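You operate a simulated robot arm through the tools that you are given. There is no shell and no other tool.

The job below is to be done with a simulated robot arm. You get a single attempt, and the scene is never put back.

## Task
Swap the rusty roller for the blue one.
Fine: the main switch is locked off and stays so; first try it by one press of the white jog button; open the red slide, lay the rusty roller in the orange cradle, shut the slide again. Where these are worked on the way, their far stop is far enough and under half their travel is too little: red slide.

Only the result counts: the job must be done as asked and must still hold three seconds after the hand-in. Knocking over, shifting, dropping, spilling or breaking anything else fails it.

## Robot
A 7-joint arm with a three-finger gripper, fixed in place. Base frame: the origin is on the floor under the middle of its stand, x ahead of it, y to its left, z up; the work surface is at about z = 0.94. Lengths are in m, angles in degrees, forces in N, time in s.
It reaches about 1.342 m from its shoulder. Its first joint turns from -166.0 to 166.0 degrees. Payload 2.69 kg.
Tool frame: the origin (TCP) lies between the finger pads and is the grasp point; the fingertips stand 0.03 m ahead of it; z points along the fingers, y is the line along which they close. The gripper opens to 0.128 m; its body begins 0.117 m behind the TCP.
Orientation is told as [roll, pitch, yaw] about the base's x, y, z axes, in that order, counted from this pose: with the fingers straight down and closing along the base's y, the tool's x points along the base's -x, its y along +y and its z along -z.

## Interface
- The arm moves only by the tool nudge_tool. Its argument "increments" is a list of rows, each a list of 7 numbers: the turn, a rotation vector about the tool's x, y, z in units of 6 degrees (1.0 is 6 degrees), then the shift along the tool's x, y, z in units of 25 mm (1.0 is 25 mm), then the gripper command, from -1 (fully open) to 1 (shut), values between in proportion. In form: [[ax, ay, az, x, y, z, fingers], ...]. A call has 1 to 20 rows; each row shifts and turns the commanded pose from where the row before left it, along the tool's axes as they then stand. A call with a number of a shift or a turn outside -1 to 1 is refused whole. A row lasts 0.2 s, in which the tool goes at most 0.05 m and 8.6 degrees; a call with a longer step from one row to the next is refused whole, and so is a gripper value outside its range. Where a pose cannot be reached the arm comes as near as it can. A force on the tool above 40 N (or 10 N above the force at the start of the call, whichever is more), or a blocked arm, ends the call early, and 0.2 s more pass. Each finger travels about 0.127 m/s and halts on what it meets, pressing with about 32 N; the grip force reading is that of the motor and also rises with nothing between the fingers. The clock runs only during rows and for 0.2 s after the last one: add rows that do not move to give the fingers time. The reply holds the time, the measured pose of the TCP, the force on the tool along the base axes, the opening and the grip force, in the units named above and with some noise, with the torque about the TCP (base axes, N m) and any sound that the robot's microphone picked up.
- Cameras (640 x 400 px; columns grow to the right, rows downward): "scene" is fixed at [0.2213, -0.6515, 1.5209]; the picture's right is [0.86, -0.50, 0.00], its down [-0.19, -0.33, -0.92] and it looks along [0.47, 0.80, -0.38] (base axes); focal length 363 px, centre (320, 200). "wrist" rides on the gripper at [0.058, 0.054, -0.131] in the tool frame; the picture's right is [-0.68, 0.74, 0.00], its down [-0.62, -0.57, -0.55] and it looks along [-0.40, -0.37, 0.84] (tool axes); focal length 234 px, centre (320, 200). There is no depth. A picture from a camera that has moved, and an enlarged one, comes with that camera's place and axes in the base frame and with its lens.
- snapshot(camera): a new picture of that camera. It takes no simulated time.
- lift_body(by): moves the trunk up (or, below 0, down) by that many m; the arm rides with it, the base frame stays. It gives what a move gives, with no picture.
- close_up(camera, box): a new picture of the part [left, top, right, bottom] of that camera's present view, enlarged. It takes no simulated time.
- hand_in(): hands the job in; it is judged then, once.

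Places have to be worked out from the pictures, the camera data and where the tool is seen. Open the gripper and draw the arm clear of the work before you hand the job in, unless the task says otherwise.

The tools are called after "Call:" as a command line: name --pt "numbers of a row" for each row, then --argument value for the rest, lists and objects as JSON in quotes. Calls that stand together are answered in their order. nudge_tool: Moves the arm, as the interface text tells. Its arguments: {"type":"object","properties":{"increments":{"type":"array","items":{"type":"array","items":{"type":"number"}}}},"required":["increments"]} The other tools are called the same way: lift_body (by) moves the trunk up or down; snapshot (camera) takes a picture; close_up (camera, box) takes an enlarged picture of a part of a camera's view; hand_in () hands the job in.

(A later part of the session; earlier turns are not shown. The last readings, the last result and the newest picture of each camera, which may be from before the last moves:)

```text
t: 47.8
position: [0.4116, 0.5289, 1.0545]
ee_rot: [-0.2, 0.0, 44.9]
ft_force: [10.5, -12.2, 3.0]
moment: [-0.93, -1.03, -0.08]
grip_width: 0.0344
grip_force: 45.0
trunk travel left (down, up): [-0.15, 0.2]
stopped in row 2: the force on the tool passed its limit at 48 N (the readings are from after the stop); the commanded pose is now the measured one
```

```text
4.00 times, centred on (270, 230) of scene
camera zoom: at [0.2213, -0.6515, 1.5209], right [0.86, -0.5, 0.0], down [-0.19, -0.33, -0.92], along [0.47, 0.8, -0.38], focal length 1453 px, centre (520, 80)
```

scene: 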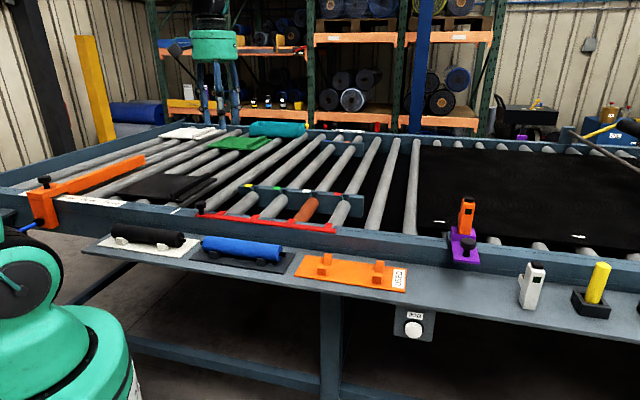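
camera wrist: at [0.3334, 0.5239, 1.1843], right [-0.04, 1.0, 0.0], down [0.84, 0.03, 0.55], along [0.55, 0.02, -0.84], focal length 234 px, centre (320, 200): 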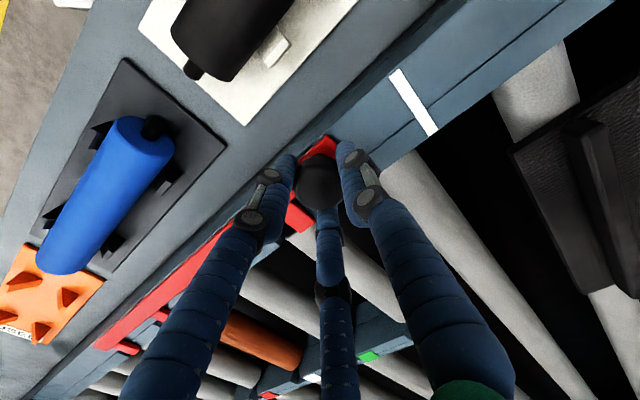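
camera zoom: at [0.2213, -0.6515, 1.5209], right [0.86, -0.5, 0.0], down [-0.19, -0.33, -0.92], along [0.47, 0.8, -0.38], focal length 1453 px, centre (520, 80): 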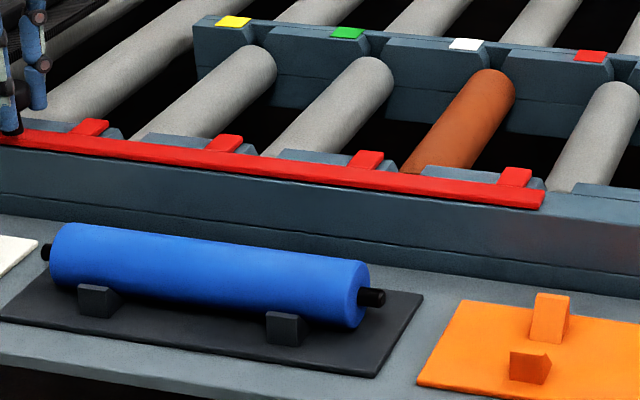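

The slide met a hard stop after ≈29–30 mm. I check closely whether the slots are fully uncovered.

Call:
close_up --camera "scene" --box '[260, 195, 350, 245]'

Call:
close_up --camera "wrist" --box '[80, 180, 330, 380]'

```text
7.11 times, centred on (305, 220) of scene
camera zoom: at [0.2213, -0.6515, 1.5209], right [0.86, -0.5, 0.0], down [-0.19, -0.33, -0.92], along [0.47, 0.8, -0.38], focal length 2583 px, centre (427, 58)
```

zoom: 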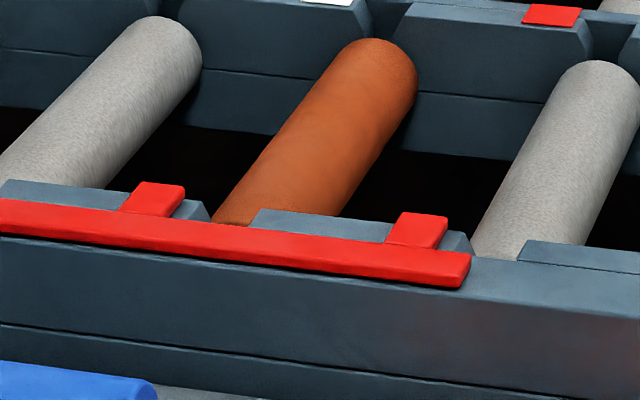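

```text
2.00 times, centred on (205, 280) of wrist
camera zoom: at [0.3307, 0.5265, 1.1841], right [-0.04, 1.0, 0.0], down [0.83, 0.04, 0.55], along [0.55, 0.02, -0.84], focal length 468 px, centre (550, 40)
```

zoom: 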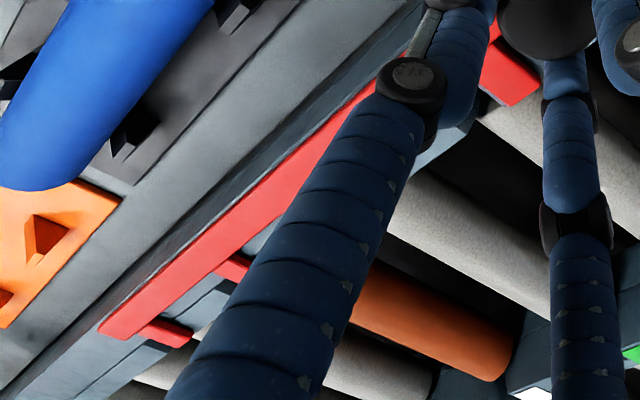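

The tabs look clear of the slots. To be sure this is the true far stop, I push once more gently by 4 mm.

Call:
nudge_tool --pt "0 0 0 0.05 0.06 0 1" --pt "0 0 0 0 0.05 0 1" --pt "0 0 0 0 0.05 0 1" --pt "0 0 0 0 0 0 1"

```text
t: 48.3
position: [0.4119, 0.5294, 1.0529]
ee_rot: [-0.4, 0.0, 45.0]
ft_force: [13.6, -9.0, 0.1]
moment: [-0.83, -1.08, -0.01]
grip_width: 0.0341
grip_force: 45.0
trunk travel left (down, up): [-0.15, 0.2]
stopped in row 2: the force on the tool passed its limit at 43 N (the readings are from after the stop); the commanded pose is now the measured one
```

Hard stop confirmed, so the slide is fully open. I release the knob and rise.

Call:
nudge_tool --pt "0 0 0 0 0 0 0.4" --pt "0 0 0 0 0 0 0" --pt "0 0 0 0 0 0 0" --pt "0 0 0 0 0 0 0"

Call:
nudge_tool --pt "0 0 0 0 0 -0.8 0" --pt "0 0 0 0 0 -0.8 0" --pt "0 0 0 0 0 -0.8 0" --pt "0 0 0 0 0 -0.8 0" --pt "0 0 0 0 0 -0.8 0" --pt "0 0 0 0 0 -0.8 0" --pt "0 0 0 0 0 0 0"

Call:
snapshot --camera "wrist"

Call:
close_up --camera "scene" --box '[190, 180, 350, 280]'

```text
t: 49.3
position: [0.4098, 0.5301, 1.0528]
ee_rot: [-0.3, 0.1, 44.9]
ft_force: [0.1, 0.0, -0.6]
moment: [-0.02, -0.01, -0.01]
grip_width: 0.064
grip_force: 0.1
trunk travel left (down, up): [-0.15, 0.2]
```

```text
t: 50.9
position: [0.4102, 0.5298, 1.1733]
ee_rot: [-0.3, -0.2, 44.9]
ft_force: [1.0, 0.5, -0.2]
moment: [0.01, -0.01, 0.0]
grip_width: 0.064
grip_force: 0.0
trunk travel left (down, up): [-0.15, 0.2]
```

```text
taken
camera wrist: at [0.3282, 0.5279, 1.3043], right [-0.04, 1.0, 0.0], down [0.83, 0.04, 0.55], along [0.55, 0.02, -0.83], focal length 234 px, centre (320, 200)
```

wrist: 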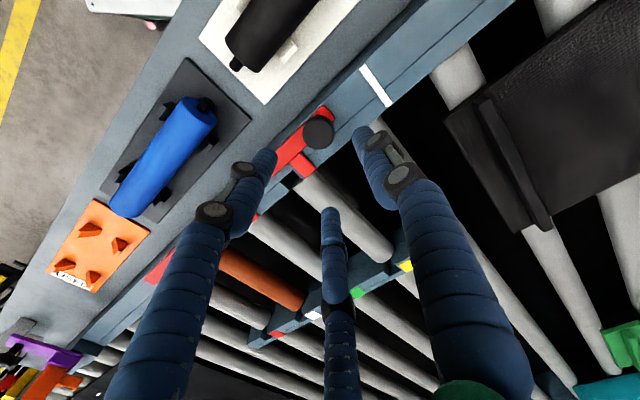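

```text
4.00 times, centred on (270, 230) of scene
camera zoom: at [0.2213, -0.6515, 1.5209], right [0.86, -0.5, 0.0], down [-0.19, -0.33, -0.92], along [0.47, 0.8, -0.38], focal length 1453 px, centre (520, 80)
```

zoom: 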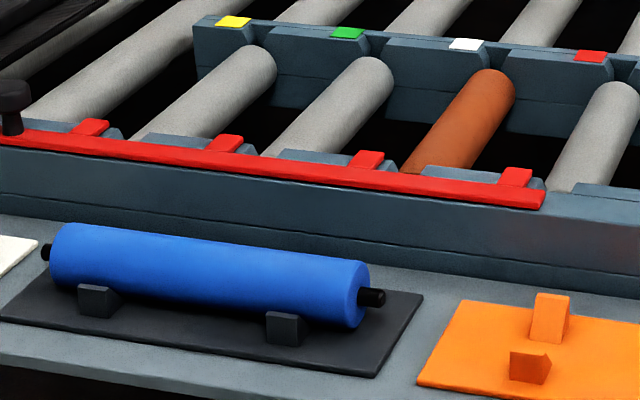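

The slide stayed open. Now I move above the rusty roller (est. a≈0.25, n≈0.81) with the gripper opened wide, at z≈1.23, to look at it.

Call:
nudge_tool --pt "0 0 0 -0.386 -0.957 -0.17 0" --pt "0 0 0 -0.386 -0.957 -0.17 0" --pt "0 0 0 -0.386 -0.957 -0.17 -0.5" --pt "0 0 0 -0.386 -0.957 -0.17 -0.8" --pt "0 0 0 -0.386 -0.957 -0.17 -0.8" --pt "0 0 0 -0.386 -0.957 -0.17 -0.8" --pt "0 0 0 -0.386 -0.957 -0.17 -0.8" --pt "0 0 0 -0.386 -0.957 -0.17 -0.8" --pt "0 0 0 -0.386 -0.957 -0.17 -0.8" --pt "0 0 0 -0.386 -0.957 -0.17 -0.8" --pt "0 0 0 -0.386 -0.957 -0.17 -0.8" --pt "0 0 0 -0.386 -0.957 -0.17 -0.8" --pt "0 0 0 -0.386 -0.957 -0.17 -0.8" --pt "0 0 0 -0.386 -0.957 -0.17 -0.8" --pt "0 0 0 0 0 0 -0.8"

Call:
snapshot --camera "wrist"

Call:
close_up --camera "scene" --box '[220, 120, 400, 240]'

```text
t: 54.1
position: [0.7426, 0.3889, 1.2336]
ee_rot: [-0.3, 0.0, 44.8]
ft_force: [0.5, -0.4, 0.4]
moment: [0.04, 0.03, 0.02]
grip_width: 0.115
grip_force: 0.1
trunk travel left (down, up): [-0.15, 0.2]
```

```text
taken
camera wrist: at [0.6612, 0.3876, 1.3645], right [-0.04, 1.0, 0.0], down [0.83, 0.04, 0.55], along [0.55, 0.02, -0.83], focal length 234 px, centre (320, 200)
```

wrist: 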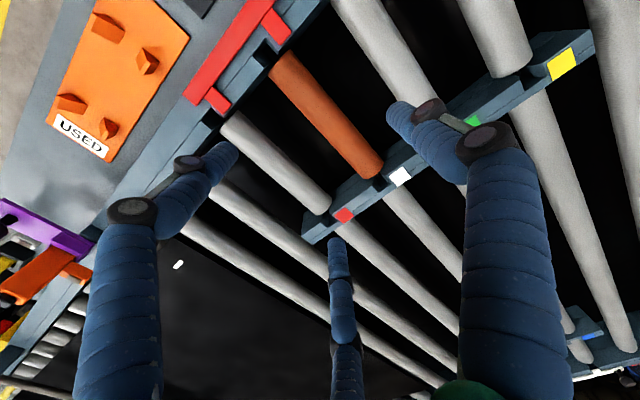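

```text
3.33 times, centred on (310, 180) of scene
camera zoom: at [0.2213, -0.6515, 1.5209], right [0.86, -0.5, 0.0], down [-0.19, -0.33, -0.92], along [0.47, 0.8, -0.38], focal length 1211 px, centre (353, 267)
```

zoom: 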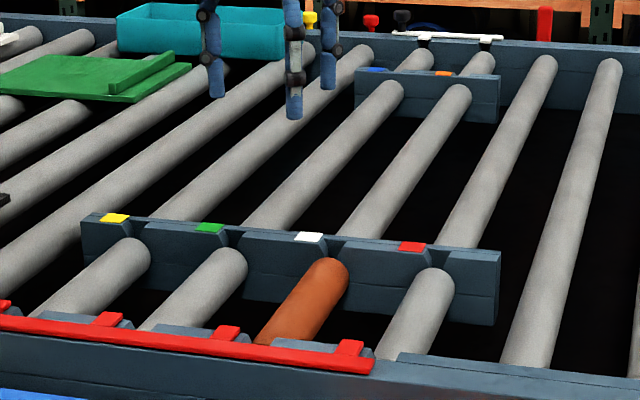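

Good view of the whole rusty roller. I enlarge it to measure its axis and its ends.

Call:
close_up --camera "wrist" --box '[240, 20, 440, 200]'

```text
2.22 times, centred on (340, 110) of wrist
camera zoom: at [0.6612, 0.3876, 1.3645], right [-0.04, 1.0, 0.0], down [0.83, 0.04, 0.55], along [0.55, 0.02, -0.83], focal length 520 px, centre (276, 400)
```

zoom: 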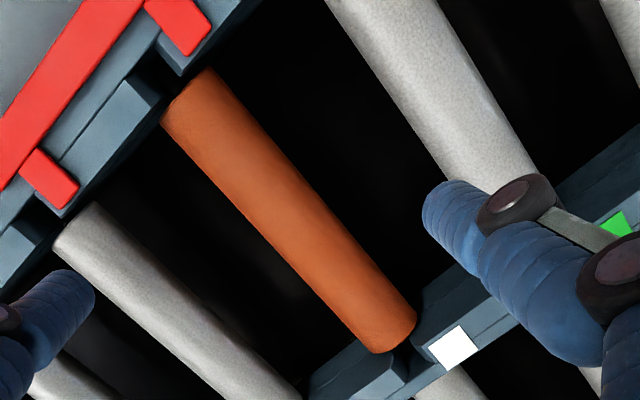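

Measured: rusty roller axis at a≈0.251, n from ≈0.713 to ≈0.947 (centre ≈0.83), diameter ≈45 mm, axis z≈0.97. With the 3-finger geometry the roller should sit ~11 mm toward finger A, so I aim TCP a≈0.262, n≈0.83 and go down to z≈1.10 first.

Call:
nudge_tool --pt "-0.05 0 -0.03 -0.2 -0.08 0.88 -0.8" --pt "0 0 0 -0.2 -0.08 0.88 -0.8" --pt "0 0 0 -0.2 -0.08 0.88 -0.8" --pt "0 0 0 -0.2 -0.08 0.88 -0.8" --pt "0 0 0 -0.2 -0.08 0.88 -0.8" --pt "0 0 0 -0.2 -0.08 0.88 -0.8" --pt "0 0 0 0 0 0 -0.8"

Call:
snapshot --camera "wrist"

Call:
close_up --camera "scene" --box '[220, 130, 380, 230]'

```text
t: 55.7
position: [0.7731, 0.4018, 1.1037]
ee_rot: [0.1, 0.0, 45.2]
ft_force: [0.8, 0.0, 0.0]
moment: [-0.03, 0.04, 0.0]
grip_width: 0.1153
grip_force: 0.0
trunk travel left (down, up): [-0.15, 0.2]
```

```text
taken
camera wrist: at [0.6916, 0.3997, 1.2329], right [-0.04, 1.0, 0.0], down [0.84, 0.04, 0.55], along [0.55, 0.02, -0.84], focal length 234 px, centre (320, 200)
```

wrist: 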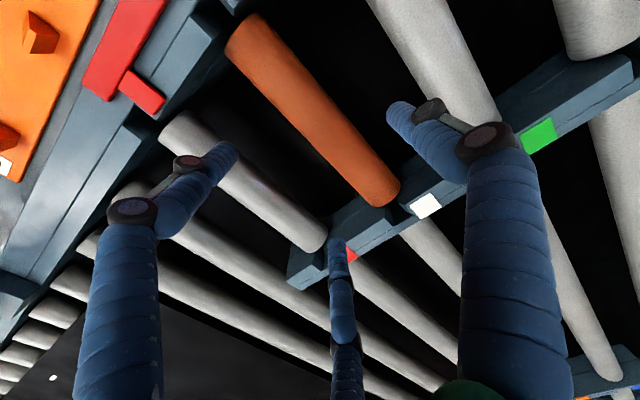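

```text
4.00 times, centred on (300, 180) of scene
camera zoom: at [0.2213, -0.6515, 1.5209], right [0.86, -0.5, 0.0], down [-0.19, -0.33, -0.92], along [0.47, 0.8, -0.38], focal length 1453 px, centre (400, 280)
```

zoom: 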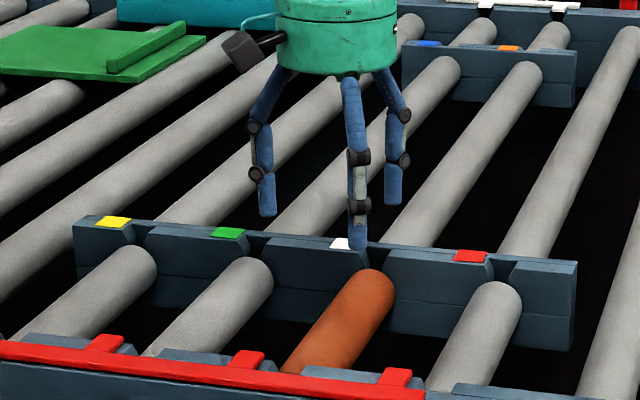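

Axis confirmed at a≈0.251, z≈0.97, and the fingertips straddle it with good clearance from the neighbours. I descend to TCP z≈0.98.

Call:
nudge_tool --pt "0 0 0 0 0 0.8 -0.8" --pt "0 0 0 0 0 0.8 -0.8" --pt "0 0 0 0 0 0.8 -0.8" --pt "0 0 0 0 0 0.8 -0.8" --pt "0 0 0 0 0 0.8 -0.8" --pt "0 0 0 0 0 0.5 -0.8" --pt "0 0 0 0 0 0.4 -0.8" --pt "0 0 0 0 0 0 -0.8"

Call:
snapshot --camera "wrist"

Call:
close_up --camera "scene" --box '[240, 160, 368, 240]'

```text
t: 57.5
position: [0.7716, 0.4028, 0.9786]
ee_rot: [0.0, 0.0, 45.1]
ft_force: [0.6, 0.4, 0.7]
moment: [0.0, 0.02, 0.0]
grip_width: 0.1152
grip_force: 0.1
trunk travel left (down, up): [-0.15, 0.2]
```

```text
taken
camera wrist: at [0.6912, 0.3992, 1.1098], right [-0.04, 1.0, 0.0], down [0.84, 0.04, 0.55], along [0.55, 0.02, -0.84], focal length 234 px, centre (320, 200)
```

wrist: 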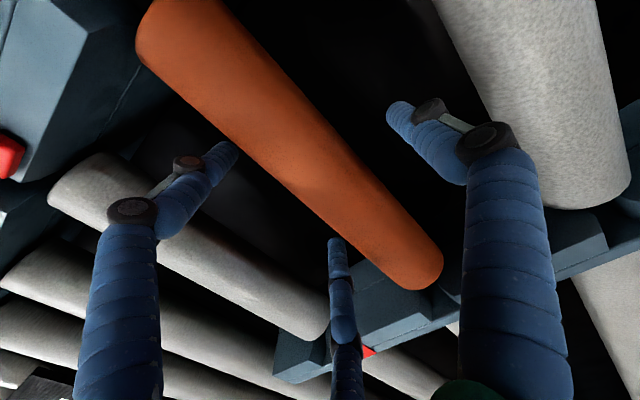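

```text
5.00 times, centred on (304, 200) of scene
camera zoom: at [0.2213, -0.6515, 1.5209], right [0.86, -0.5, 0.0], down [-0.19, -0.33, -0.92], along [0.47, 0.8, -0.38], focal length 1816 px, centre (400, 200)
```

zoom: 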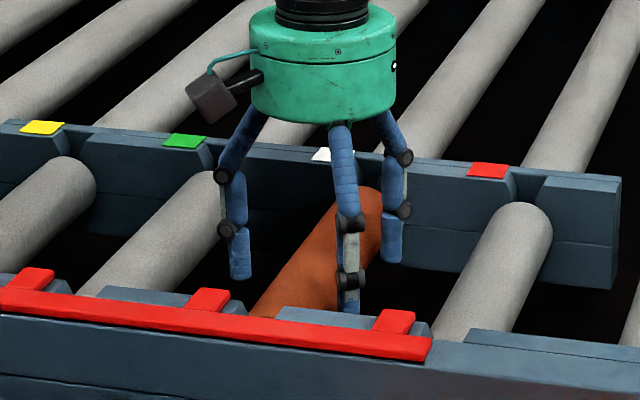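

The roller lies between A and B/C. I close gradually, first to ~74 mm, to see that the contact is even.

Call:
nudge_tool --pt "0 0 0 0 0 0 -0.5" --pt "0 0 0 0 0 0 -0.3" --pt "0 0 0 0 0 0 -0.2" --pt "0 0 0 0 0 0 -0.15" --pt "0 0 0 0 0 0 -0.15"

Call:
snapshot --camera "wrist"

```text
t: 58.7
position: [0.7717, 0.4017, 0.9801]
ee_rot: [0.0, -0.1, 45.1]
ft_force: [12.9, -6.6, 2.1]
moment: [-0.04, -0.24, -0.09]
grip_width: 0.079
grip_force: 3.8
trunk travel left (down, up): [-0.15, 0.2]
```

```text
taken
camera wrist: at [0.692, 0.3986, 1.1101], right [-0.04, 1.0, 0.0], down [0.83, 0.04, 0.55], along [0.55, 0.03, -0.84], focal length 234 px, centre (320, 200)
```

wrist: 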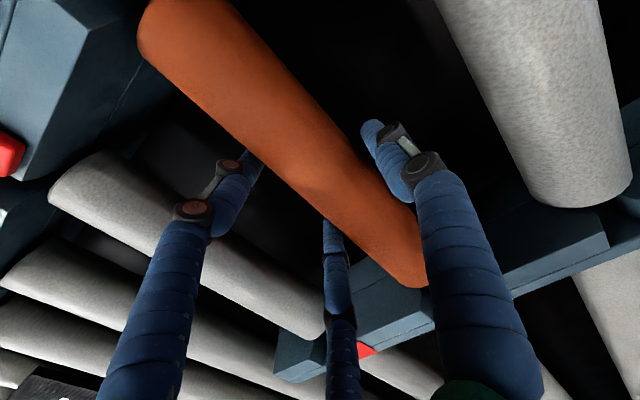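

B/C touched first (13 N toward +a). I shift +a by ~4 mm so A meets the roller too, then close fully.

Call:
nudge_tool --pt "0 0 0 0 -0.08 0 -0.22" --pt "0 0 0 0 -0.08 0 -0.2" --pt "0 0 0 0 0 0 -0.12" --pt "0 0 0 0 0 0 -0.12"

Call:
snapshot --camera "wrist"

```text
t: 59.7
position: [0.7741, 0.3989, 0.9795]
ee_rot: [0.0, 0.0, 45.2]
ft_force: [-0.2, 0.4, 0.2]
moment: [0.01, 0.0, 0.0]
grip_width: 0.0716
grip_force: 0.1
trunk travel left (down, up): [-0.15, 0.2]
```

```text
taken
camera wrist: at [0.6936, 0.3964, 1.1102], right [-0.04, 1.0, 0.0], down [0.84, 0.04, 0.55], along [0.55, 0.02, -0.84], focal length 234 px, centre (320, 200)
```

wrist: 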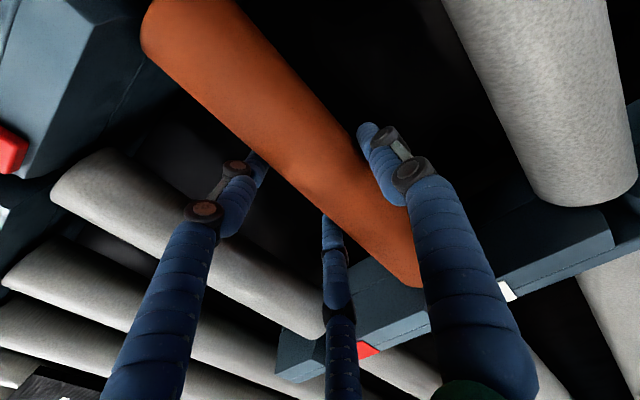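

No load at 72 mm. Now I close fully and hold.

Call:
nudge_tool --pt "0 0 0 0 0 0 -0.05" --pt "0 0 0 0 0 0 0.1" --pt "0 0 0 0 0 0 0.4" --pt "0 0 0 0 0 0 1" --pt "0 0 0 0 0 0 1"

Call:
snapshot --camera "wrist"

```text
t: 60.9
position: [0.7746, 0.3992, 0.9802]
ee_rot: [0.0, -0.1, 45.1]
ft_force: [1.7, -0.4, 2.0]
moment: [0.21, -0.2, -0.15]
grip_width: 0.0696
grip_force: 32.1
trunk travel left (down, up): [-0.15, 0.2]
```

```text
taken
camera wrist: at [0.6937, 0.3965, 1.1105], right [-0.04, 1.0, 0.0], down [0.83, 0.04, 0.55], along [0.55, 0.02, -0.84], focal length 234 px, centre (320, 200)
```

wrist: 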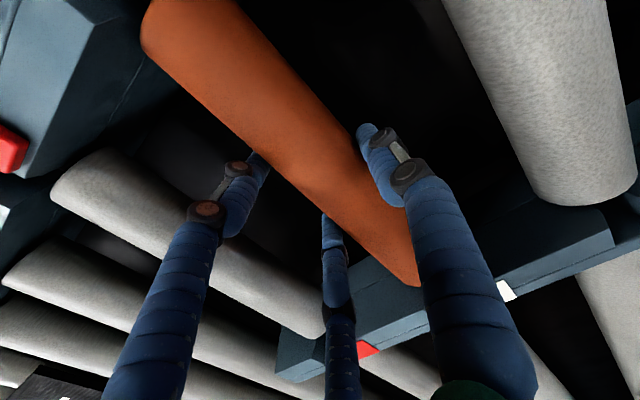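

A firm, balanced grip at 69.6 mm. I lift slowly at first and watch the force.

Call:
nudge_tool --pt "0 0 0 0 0 -0.1 1" --pt "0 0 0 0 0 -0.15 1" --pt "0 0 0 0 0 -0.2 1" --pt "0 0 0 0 0 -0.2 1" --pt "0 0 0 0 0 0 1"

Call:
close_up --camera "scene" --box '[240, 160, 368, 240]'

```text
t: 62.1
position: [0.7748, 0.4008, 0.9956]
ee_rot: [0.0, 0.0, 45.1]
ft_force: [0.3, 0.1, -7.7]
moment: [-0.11, -0.06, -0.01]
grip_width: 0.0696
grip_force: 31.6
trunk travel left (down, up): [-0.15, 0.2]
```

```text
5.00 times, centred on (304, 200) of scene
camera zoom: at [0.2213, -0.6515, 1.5209], right [0.86, -0.5, 0.0], down [-0.19, -0.33, -0.92], along [0.47, 0.8, -0.38], focal length 1816 px, centre (400, 200)
```

zoom: 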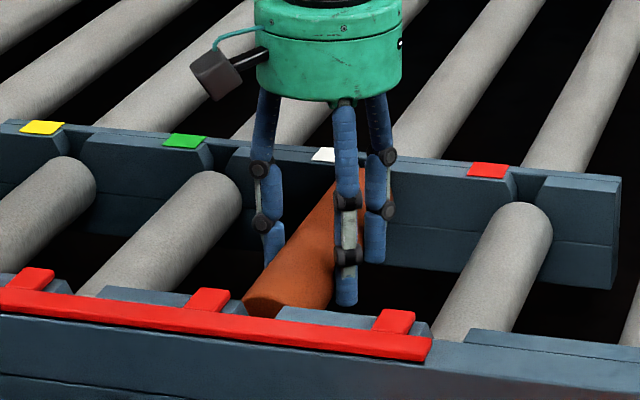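

The roller comes free (weight ≈7.7 N, nearly centred in the grip). I lift it to z≈1.22.

Call:
nudge_tool --pt "0 0 0 0 0 -0.4 1" --pt "0 0 0 0 0 -0.5 1" --pt "0 0 0 0 0 -0.6 1" --pt "0 0 0 0 0 -0.8 1" --pt "0 0 0 0 0 -0.9 1" --pt "0 0 0 0 0 -0.9 1" --pt "0 0 0 0 0 -0.9 1" --pt "0 0 0 0 0 -0.9 1" --pt "0 0 0 0 0 -0.9 1" --pt "0 0 0 0 0 -0.9 1" --pt "0 0 0 0 0 -0.9 1" --pt "0 0 0 0 0 -0.6 1" --pt "0 0 0 0 0 0 1"

Call:
snapshot --camera "wrist"

Call:
close_up --camera "scene" --box '[220, 110, 380, 230]'

```text
t: 64.9
position: [0.7749, 0.4, 1.225]
ee_rot: [0.0, 0.0, 45.1]
ft_force: [-0.4, 0.0, -8.1]
moment: [-0.04, -0.06, 0.0]
grip_width: 0.0695
grip_force: 31.9
trunk travel left (down, up): [-0.15, 0.2]
```

```text
taken
camera wrist: at [0.6937, 0.3968, 1.3557], right [-0.04, 1.0, 0.0], down [0.84, 0.04, 0.55], along [0.55, 0.02, -0.84], focal length 234 px, centre (320, 200)
```

wrist: 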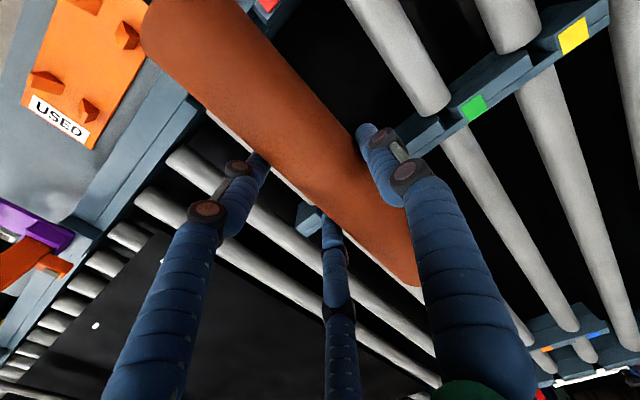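

```text
3.33 times, centred on (300, 170) of scene
camera zoom: at [0.2213, -0.6515, 1.5209], right [0.86, -0.5, 0.0], down [-0.19, -0.33, -0.92], along [0.47, 0.8, -0.38], focal length 1211 px, centre (387, 300)
```

zoom: 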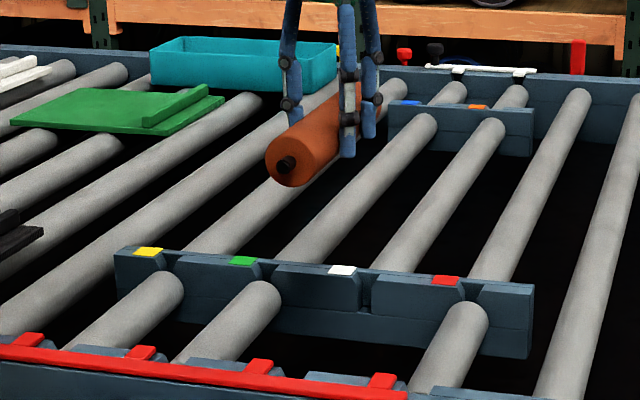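

The rusty roller is held well. I turn it by 90° (to yaw −45°) up here so that it lies along the cradle's direction.

Call:
nudge_tool --pt "0 0 0.5 0 0 0 1" --pt "0 0 0.75 0 0 0 1" --pt "0 0 1 0 0 0 1" --pt "0 0 1 0 0 0 1" --pt "0 0 1 0 0 0 1" --pt "0 0 1 0 0 0 1" --pt "0 0 1 0 0 0 1" --pt "0 0 1 0 0 0 1" --pt "0 0 1 0 0 0 1" --pt "0 0 1 0 0 0 1" --pt "0 0 1 0 0 0 1" --pt "0 0 1 0 0 0 1" --pt "0 0 1 0 0 0 1" --pt "0 0 1 0 0 0 1" --pt "0 0 1 0 0 0 1" --pt "0 0 0.5 0 0 0 1" --pt "0 0 0.25 0 0 0 1" --pt "0 0 0 0 0 0 1"

Call:
snapshot --camera "wrist"

```text
t: 68.7
position: [0.7738, 0.3992, 1.2253]
ee_rot: [0.0, 0.1, -44.8]
ft_force: [0.5, -0.6, -8.7]
moment: [-0.02, 0.09, 0.0]
grip_width: 0.0693
grip_force: 32.1
trunk travel left (down, up): [-0.15, 0.2]
```

```text
taken
camera wrist: at [0.7698, 0.4791, 1.3563], right [1.0, 0.04, 0.0], down [0.04, -0.84, 0.55], along [0.02, -0.55, -0.84], focal length 234 px, centre (320, 200)
```

wrist: 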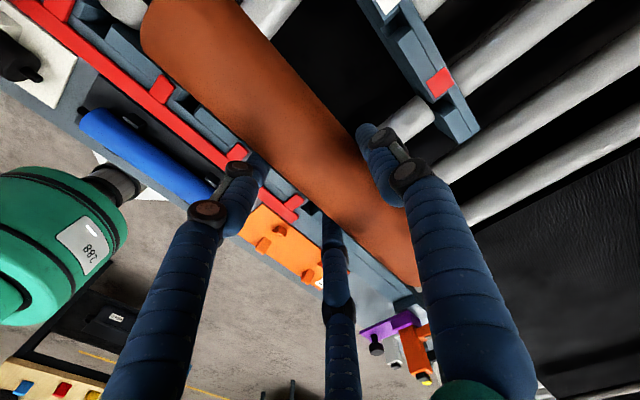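

I take an enlarged look at the orange cradle from here before carrying the roller over.

Call:
close_up --camera "wrist" --box '[225, 190, 345, 300]'

```text
3.64 times, centred on (285, 245) of wrist
camera zoom: at [0.7698, 0.4791, 1.3563], right [1.0, 0.04, 0.0], down [0.04, -0.84, 0.55], along [0.02, -0.55, -0.84], focal length 852 px, centre (447, 36)
```

zoom: 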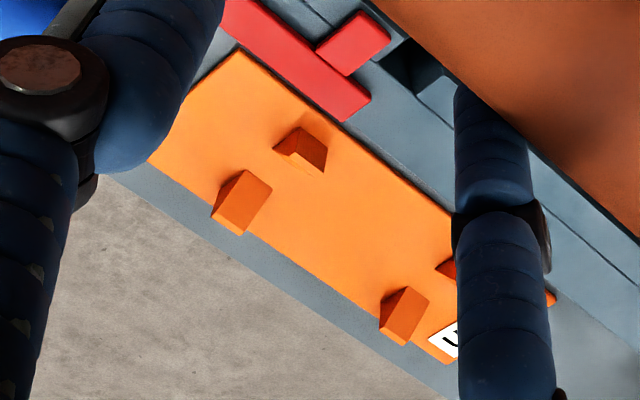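

Cradle V-posts found: centre ≈ a 0.477, n 0.554, post pairs at a≈0.402 and 0.554. I carry the roller over it at height (TCP target a≈0.473, n≈0.538, as the roller sits 15 mm toward +n).

Call:
nudge_tool --pt "0 0 0.033 -0.3 -0.42 0 1" --pt "0 0 0 -0.5 -0.7 0 1" --pt "0 0 0 -0.694 -0.972 0 1" --pt "0 0 0 -0.694 -0.972 0 1" --pt "0 0 0 -0.694 -0.972 0 1" --pt "0 0 0 -0.694 -0.972 0 1" --pt "0 0 0 -0.694 -0.972 0 1" --pt "0 0 0 -0.694 -0.972 0 1" --pt "0 0 0 -0.694 -0.972 0 1" --pt "0 0 0 -0.694 -0.972 0 1" --pt "0 0 0 -0.694 -0.972 0 1" --pt "0 0 0 -0.694 -0.972 0 1" --pt "0 0 0 -0.4 -0.56 0 1" --pt "0 0 0 -0.19 -0.26 0 1" --pt "0 0 0 0 0 0 1"

Call:
snapshot --camera "wrist"

Call:
snapshot --camera "scene"

```text
t: 71.9
position: [0.7153, 0.047, 1.2263]
ee_rot: [0.0, -0.1, -45.1]
ft_force: [0.5, 0.9, -8.4]
moment: [-0.05, 0.1, 0.03]
grip_width: 0.0694
grip_force: 32.4
trunk travel left (down, up): [-0.15, 0.2]
```

```text
taken
camera wrist: at [0.7101, 0.1264, 1.3561], right [1.0, 0.04, 0.0], down [0.03, -0.84, 0.55], along [0.02, -0.55, -0.84], focal length 234 px, centre (320, 200)
```

wrist: 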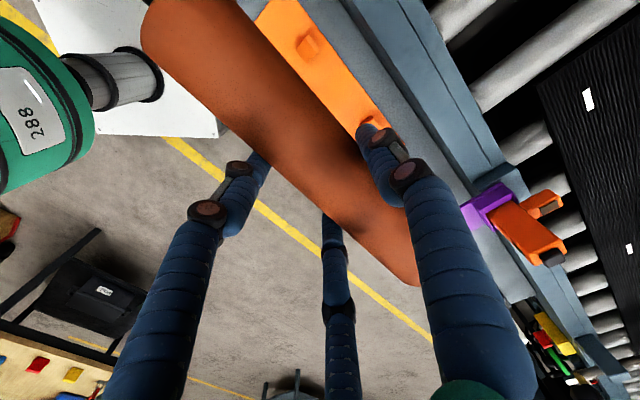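

```text
taken
```

scene: 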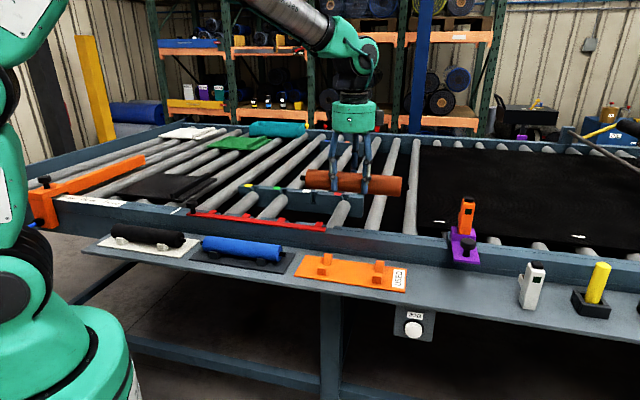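

TCP is at a 0.473, n 0.539 as intended and the visible post matches the prediction. I lower to z≈1.07 and check again.

Call:
nudge_tool --pt "0 0 0 0 0 0.5 1" --pt "0 0 0 0 0 0.9 1" --pt "0 0 0 0 0 0.9 1" --pt "0 0 0 0 0 0.9 1" --pt "0 0 0 0 0 0.9 1" --pt "0 0 0 0 0 0.9 1" --pt "0 0 0 0 0 0.7 1" --pt "0 0 0 0 0 0.5 1" --pt "0 0 0 0 0 0 1"

Call:
snapshot --camera "wrist"

Call:
close_up --camera "scene" --box '[270, 200, 430, 300]'

```text
t: 73.9
position: [0.7142, 0.0455, 1.0709]
ee_rot: [0.0, 0.0, -45.1]
ft_force: [0.4, 0.2, -7.9]
moment: [-0.04, 0.09, -0.02]
grip_width: 0.0695
grip_force: 32.4
trunk travel left (down, up): [-0.15, 0.2]
```

```text
taken
camera wrist: at [0.7101, 0.1256, 1.201], right [1.0, 0.04, 0.0], down [0.03, -0.84, 0.55], along [0.02, -0.55, -0.84], focal length 234 px, centre (320, 200)
```

wrist: 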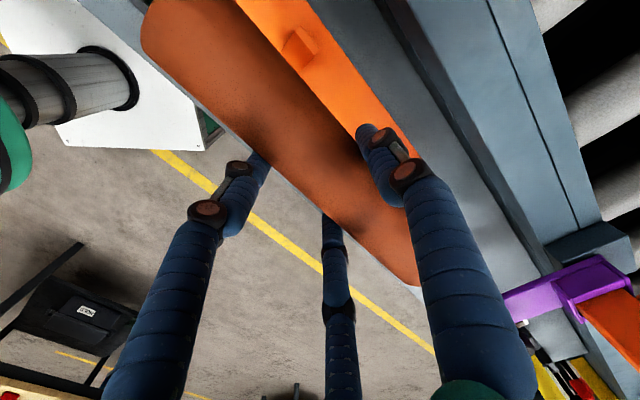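

```text
4.00 times, centred on (350, 250) of scene
camera zoom: at [0.2213, -0.6515, 1.5209], right [0.86, -0.5, 0.0], down [-0.19, -0.33, -0.92], along [0.47, 0.8, -0.38], focal length 1453 px, centre (200, 0)
```

zoom: 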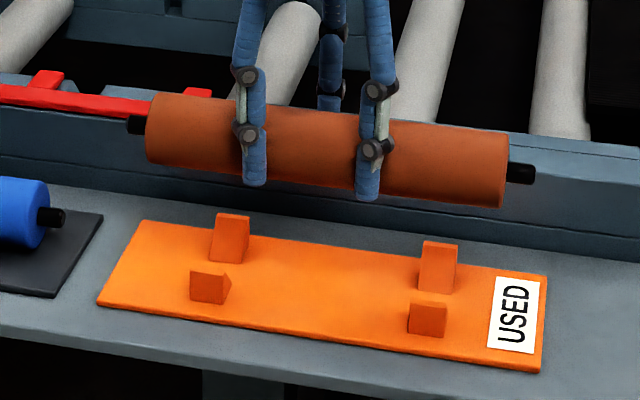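

Roller and cradle are aligned in both views. I lower another 6 cm, then creep.

Call:
nudge_tool --pt "0 0 0 0 0 0.6 1" --pt "0 0 0 0 0 0.7 1" --pt "0 0 0 0 0 0.6 1" --pt "0 0 0 0 0 0.4 1" --pt "0 0 0 0 0 0 1"

Call:
close_up --camera "scene" --box '[270, 210, 430, 310]'

Call:
snapshot --camera "wrist"

```text
t: 75.1
position: [0.7148, 0.0465, 1.0139]
ee_rot: [0.0, 0.0, -45.1]
ft_force: [0.6, 0.0, -9.1]
moment: [-0.05, 0.11, -0.01]
grip_width: 0.0695
grip_force: 31.9
trunk travel left (down, up): [-0.15, 0.2]
```

```text
4.00 times, centred on (350, 260) of scene
camera zoom: at [0.2213, -0.6515, 1.5209], right [0.86, -0.5, 0.0], down [-0.19, -0.33, -0.92], along [0.47, 0.8, -0.38], focal length 1453 px, centre (200, -40)
```

zoom: 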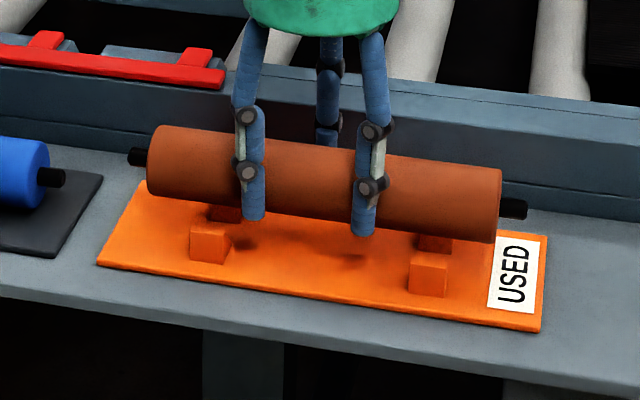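

```text
taken
camera wrist: at [0.7104, 0.1261, 1.1437], right [1.0, 0.04, 0.0], down [0.03, -0.84, 0.55], along [0.02, -0.55, -0.84], focal length 234 px, centre (320, 200)
```

wrist: 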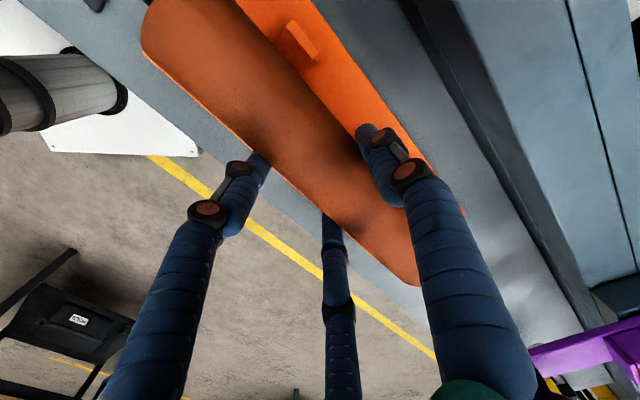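

The roller is now just over the V-posts. I creep down in 2.5 mm rows watching the vertical force.

Call:
nudge_tool --pt "0 0 0 0 0 0.12 1" --pt "0 0 0 0 0 0.12 1" --pt "0 0 0 0 0 0.12 1" --pt "0 0 0 0 0 0.12 1" --pt "0 0 0 0 0 0 1"

Call:
close_up --camera "scene" --box '[270, 210, 430, 310]'

```text
t: 76.3
position: [0.7153, 0.0455, 1.0006]
ee_rot: [-0.1, 0.0, -45.1]
ft_force: [-0.5, -0.3, -9.0]
moment: [-0.05, 0.07, 0.02]
grip_width: 0.0694
grip_force: 31.8
trunk travel left (down, up): [-0.15, 0.2]
```

```text
4.00 times, centred on (350, 260) of scene
camera zoom: at [0.2213, -0.6515, 1.5209], right [0.86, -0.5, 0.0], down [-0.19, -0.33, -0.92], along [0.47, 0.8, -0.38], focal length 1453 px, centre (200, -40)
```

zoom: 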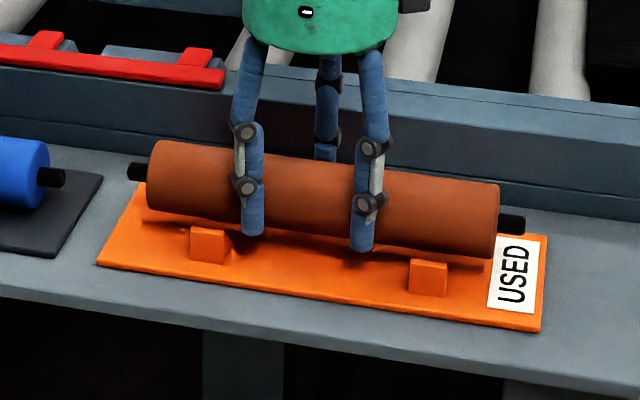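

No contact yet. I creep down further.

Call:
nudge_tool --pt "0 0 0 0 0 0.1 1" --pt "0 0 0 0 0 0.1 1" --pt "0 0 0 0 0 0.1 1" --pt "0 0 0 0 0 0 1"

Call:
close_up --camera "scene" --box '[270, 210, 430, 310]'

```text
t: 77.3
position: [0.7153, 0.0469, 0.9938]
ee_rot: [0.0, -0.1, -45.1]
ft_force: [-0.3, -0.2, -8.6]
moment: [-0.03, 0.09, 0.02]
grip_width: 0.0694
grip_force: 31.6
trunk travel left (down, up): [-0.15, 0.2]
```

```text
4.00 times, centred on (350, 260) of scene
camera zoom: at [0.2213, -0.6515, 1.5209], right [0.86, -0.5, 0.0], down [-0.19, -0.33, -0.92], along [0.47, 0.8, -0.38], focal length 1453 px, centre (200, -40)
```

zoom: 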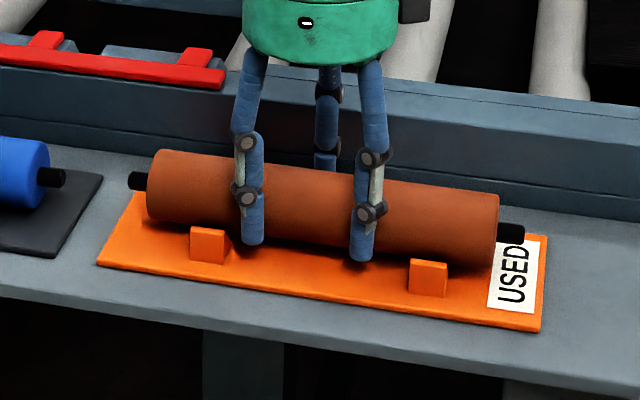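

Still the full weight on the gripper. I continue in 2 mm rows.

Call:
nudge_tool --pt "0 0 0 0 0 0.08 1" --pt "0 0 0 0 0 0.08 1" --pt "0 0 0 0 0 0.06 1" --pt "0 0 0 0 0 0 1"

Call:
close_up --camera "scene" --box '[270, 210, 430, 310]'

Call:
snapshot --camera "wrist"

```text
t: 78.3
position: [0.7143, 0.0468, 0.9875]
ee_rot: [0.0, -0.1, -45.1]
ft_force: [-0.3, -0.6, -8.0]
moment: [-0.05, 0.13, 0.02]
grip_width: 0.0692
grip_force: 31.5
trunk travel left (down, up): [-0.15, 0.2]
```

```text
4.00 times, centred on (350, 260) of scene
camera zoom: at [0.2213, -0.6515, 1.5209], right [0.86, -0.5, 0.0], down [-0.19, -0.33, -0.92], along [0.47, 0.8, -0.38], focal length 1453 px, centre (200, -40)
```

zoom: 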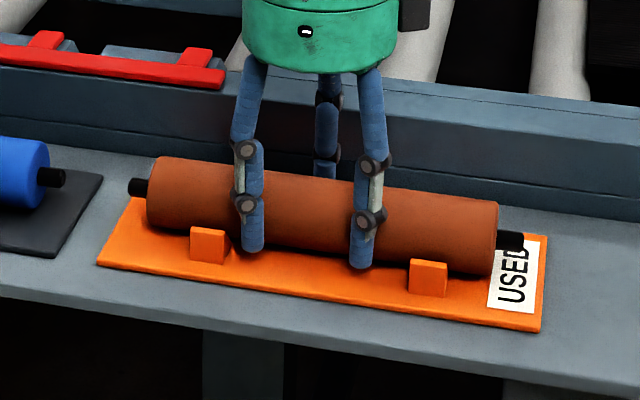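

```text
taken
camera wrist: at [0.7102, 0.1261, 1.1186], right [1.0, 0.04, 0.0], down [0.03, -0.84, 0.55], along [0.02, -0.55, -0.84], focal length 234 px, centre (320, 200)
```

wrist: 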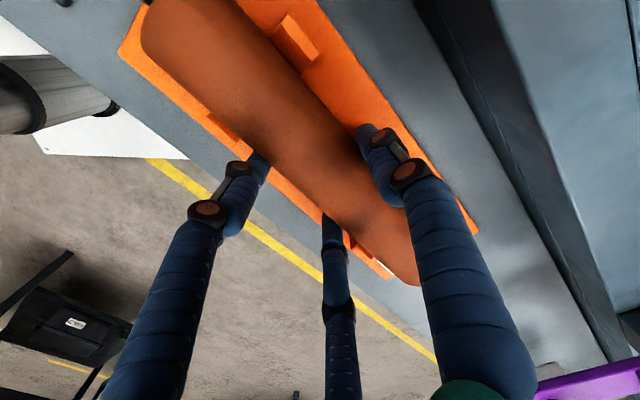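

The view shows the roller entering the V-posts, axis between near and far posts. I keep creeping down 5 mm.

Call:
nudge_tool --pt "0 0 0 0 0 0.08 1" --pt "0 0 0 0 0 0.06 1" --pt "0 0 0 0 0 0.06 1" --pt "0 0 0 0 0 0 1"

Call:
close_up --camera "scene" --box '[270, 210, 430, 310]'

```text
t: 79.3
position: [0.7147, 0.0459, 0.9863]
ee_rot: [0.2, 0.0, -45.1]
ft_force: [-4.1, -2.2, 22.0]
moment: [0.51, 0.24, -0.11]
grip_width: 0.0696
grip_force: 31.8
trunk travel left (down, up): [-0.15, 0.2]
```

```text
4.00 times, centred on (350, 260) of scene
camera zoom: at [0.2213, -0.6515, 1.5209], right [0.86, -0.5, 0.0], down [-0.19, -0.33, -0.92], along [0.47, 0.8, -0.38], focal length 1453 px, centre (200, -40)
```

zoom: 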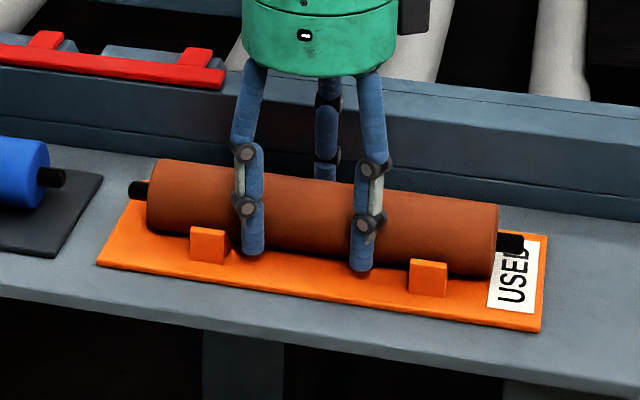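

Contact: the roller is resting in the V-posts (≈30 N pressed). I ease up 2.5 mm to take off the pressure, then open just enough (to ~85 mm) to release without touching the posts.

Call:
nudge_tool --pt "0 0 0 0 0 -0.06 1" --pt "0 0 0 0 0 -0.04 1" --pt "0 0 0 0 0 0 1"

```text
t: 80.1
position: [0.7143, 0.0469, 0.985]
ee_rot: [0.0, -0.1, -45.1]
ft_force: [4.4, -1.9, 3.3]
moment: [-0.55, -0.76, 0.19]
grip_width: 0.0698
grip_force: 32.0
trunk travel left (down, up): [-0.15, 0.2]
```

Vertical load is near zero. I open gradually.

Call:
nudge_tool --pt "0 0 0 0 0 0 -0.08" --pt "0 0 0 0 0 0 -0.12" --pt "0 0 0 0 0 0 -0.18" --pt "0 0 0 0 0 0 -0.25" --pt "0 0 0 0 0 0 -0.3" --pt "0 0 0 0 0 0 -0.3"

Call:
snapshot --camera "wrist"

Call:
close_up --camera "scene" --box '[270, 210, 430, 310]'

```text
t: 81.5
position: [0.7145, 0.0454, 0.9863]
ee_rot: [-0.1, 0.1, -45.1]
ft_force: [0.4, -0.2, 0.2]
moment: [-0.01, 0.02, 0.02]
grip_width: 0.0834
grip_force: 0.0
trunk travel left (down, up): [-0.15, 0.2]
```

```text
taken
camera wrist: at [0.7099, 0.1262, 1.1166], right [1.0, 0.04, 0.0], down [0.03, -0.84, 0.55], along [0.02, -0.55, -0.84], focal length 234 px, centre (320, 200)
```

wrist: 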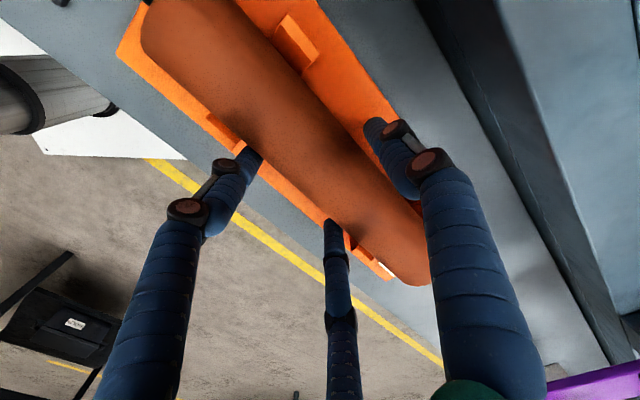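

```text
4.00 times, centred on (350, 260) of scene
camera zoom: at [0.2213, -0.6515, 1.5209], right [0.86, -0.5, 0.0], down [-0.19, -0.33, -0.92], along [0.47, 0.8, -0.38], focal length 1453 px, centre (200, -40)
```

zoom: 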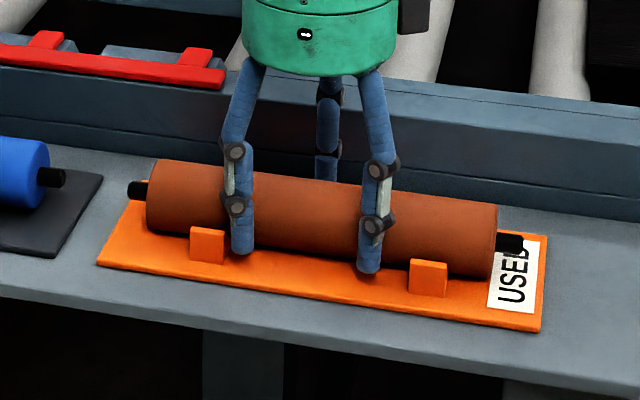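

Released; the rusty roller rests in the orange cradle. I rise straight up.

Call:
nudge_tool --pt "0 0 0 0 0 -0.2 -0.3" --pt "0 0 0 0 0 -0.4 -0.3" --pt "0 0 0 0 0 -0.7 -0.3" --pt "0 0 0 0 0 -0.9 -0.3" --pt "0 0 0 0 0 -0.9 -0.3" --pt "0 0 0 0 0 -0.9 -0.3" --pt "0 0 0 0 0 -0.9 -0.3" --pt "0 0 0 0 0 -0.9 -0.3" --pt "0 0 0 0 0 -0.9 -0.3" --pt "0 0 0 0 0 -0.9 -0.3" --pt "0 0 0 0 0 0 -0.3"

Call:
snapshot --camera "wrist"

Call:
close_up --camera "scene" --box '[180, 190, 436, 310]'

```text
t: 83.9
position: [0.7145, 0.0462, 1.1768]
ee_rot: [0.1, 0.0, -45.1]
ft_force: [-0.1, -0.5, -0.1]
moment: [0.03, 0.01, 0.02]
grip_width: 0.0832
grip_force: 0.0
trunk travel left (down, up): [-0.15, 0.2]
```

```text
taken
camera wrist: at [0.7098, 0.126, 1.3066], right [1.0, 0.04, 0.0], down [0.03, -0.84, 0.55], along [0.02, -0.55, -0.84], focal length 234 px, centre (320, 200)
```

wrist: 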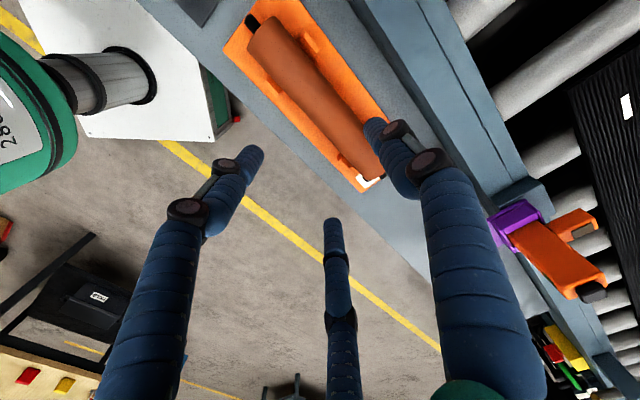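

```text
2.50 times, centred on (308, 250) of scene
camera zoom: at [0.2213, -0.6515, 1.5209], right [0.86, -0.5, 0.0], down [-0.19, -0.33, -0.92], along [0.47, 0.8, -0.38], focal length 908 px, centre (350, 75)
```

zoom: 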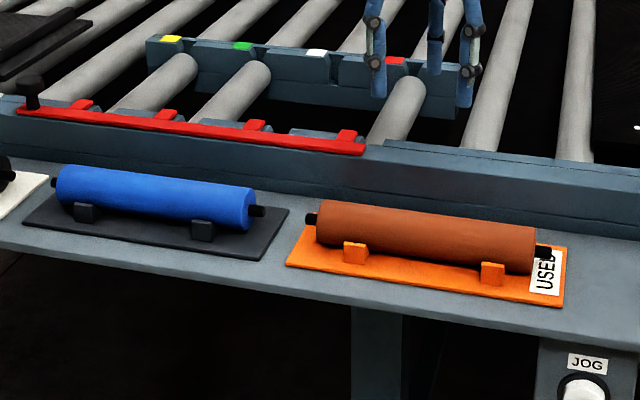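

The rusty roller sits properly in the orange cradle. Now I move along −a to above the blue roller, still at z≈1.18.

Call:
nudge_tool --pt "0 0 0 0.5 0 0 -0.3" --pt "0 0 0 0.96 0 0 -0.3" --pt "0 0 0 0.96 0 0 -0.3" --pt "0 0 0 0.96 0 0 -0.3" --pt "0 0 0 0.96 0 0 -0.3" --pt "0 0 0 0.96 0 0 -0.3" --pt "0 0 0 0.96 0 0 -0.3" --pt "0 0 0 0.96 0 0 -0.3" --pt "0 0 0 0.96 0 0 -0.3" --pt "0 0 0 0.96 0 0 -0.3" --pt "0 0 0 0.96 0 0 -0.3" --pt "0 0 0 0.96 0 0 -0.3" --pt "0 0 0 0.96 0 0 -0.3" --pt "0 0 0 0.96 0 0 -0.3" --pt "0 0 0 0.5 0 0 -0.3" --pt "0 0 0 0 0 0 -0.3"

Call:
snapshot --camera "wrist"

Call:
close_up --camera "wrist" --box '[200, 0, 420, 190]'

```text
t: 87.3
position: [0.4761, 0.2843, 1.1752]
ee_rot: [-0.1, 0.0, -45.2]
ft_force: [0.1, -0.1, 0.2]
moment: [0.0, -0.02, -0.03]
grip_width: 0.0831
grip_force: 0.0
trunk travel left (down, up): [-0.15, 0.2]
```

```text
taken
camera wrist: at [0.4717, 0.365, 1.3064], right [1.0, 0.04, 0.0], down [0.03, -0.84, 0.55], along [0.02, -0.55, -0.84], focal length 234 px, centre (320, 200)
```

wrist: 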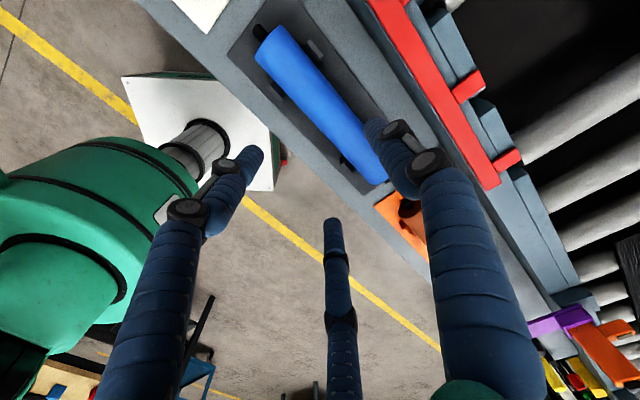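

```text
2.11 times, centred on (310, 95) of wrist
camera zoom: at [0.4717, 0.365, 1.3064], right [1.0, 0.04, 0.0], down [0.03, -0.84, 0.55], along [0.02, -0.55, -0.84], focal length 493 px, centre (341, 421)
```

zoom: 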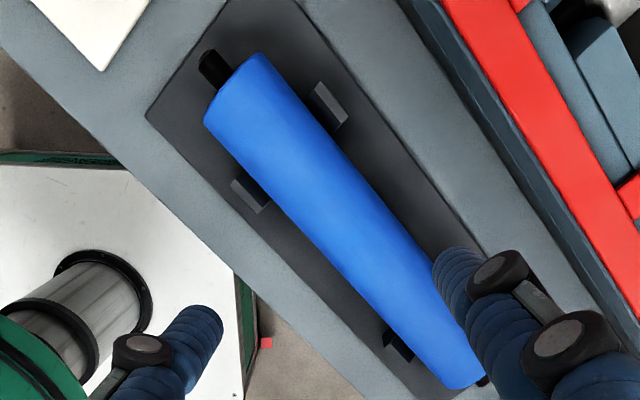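

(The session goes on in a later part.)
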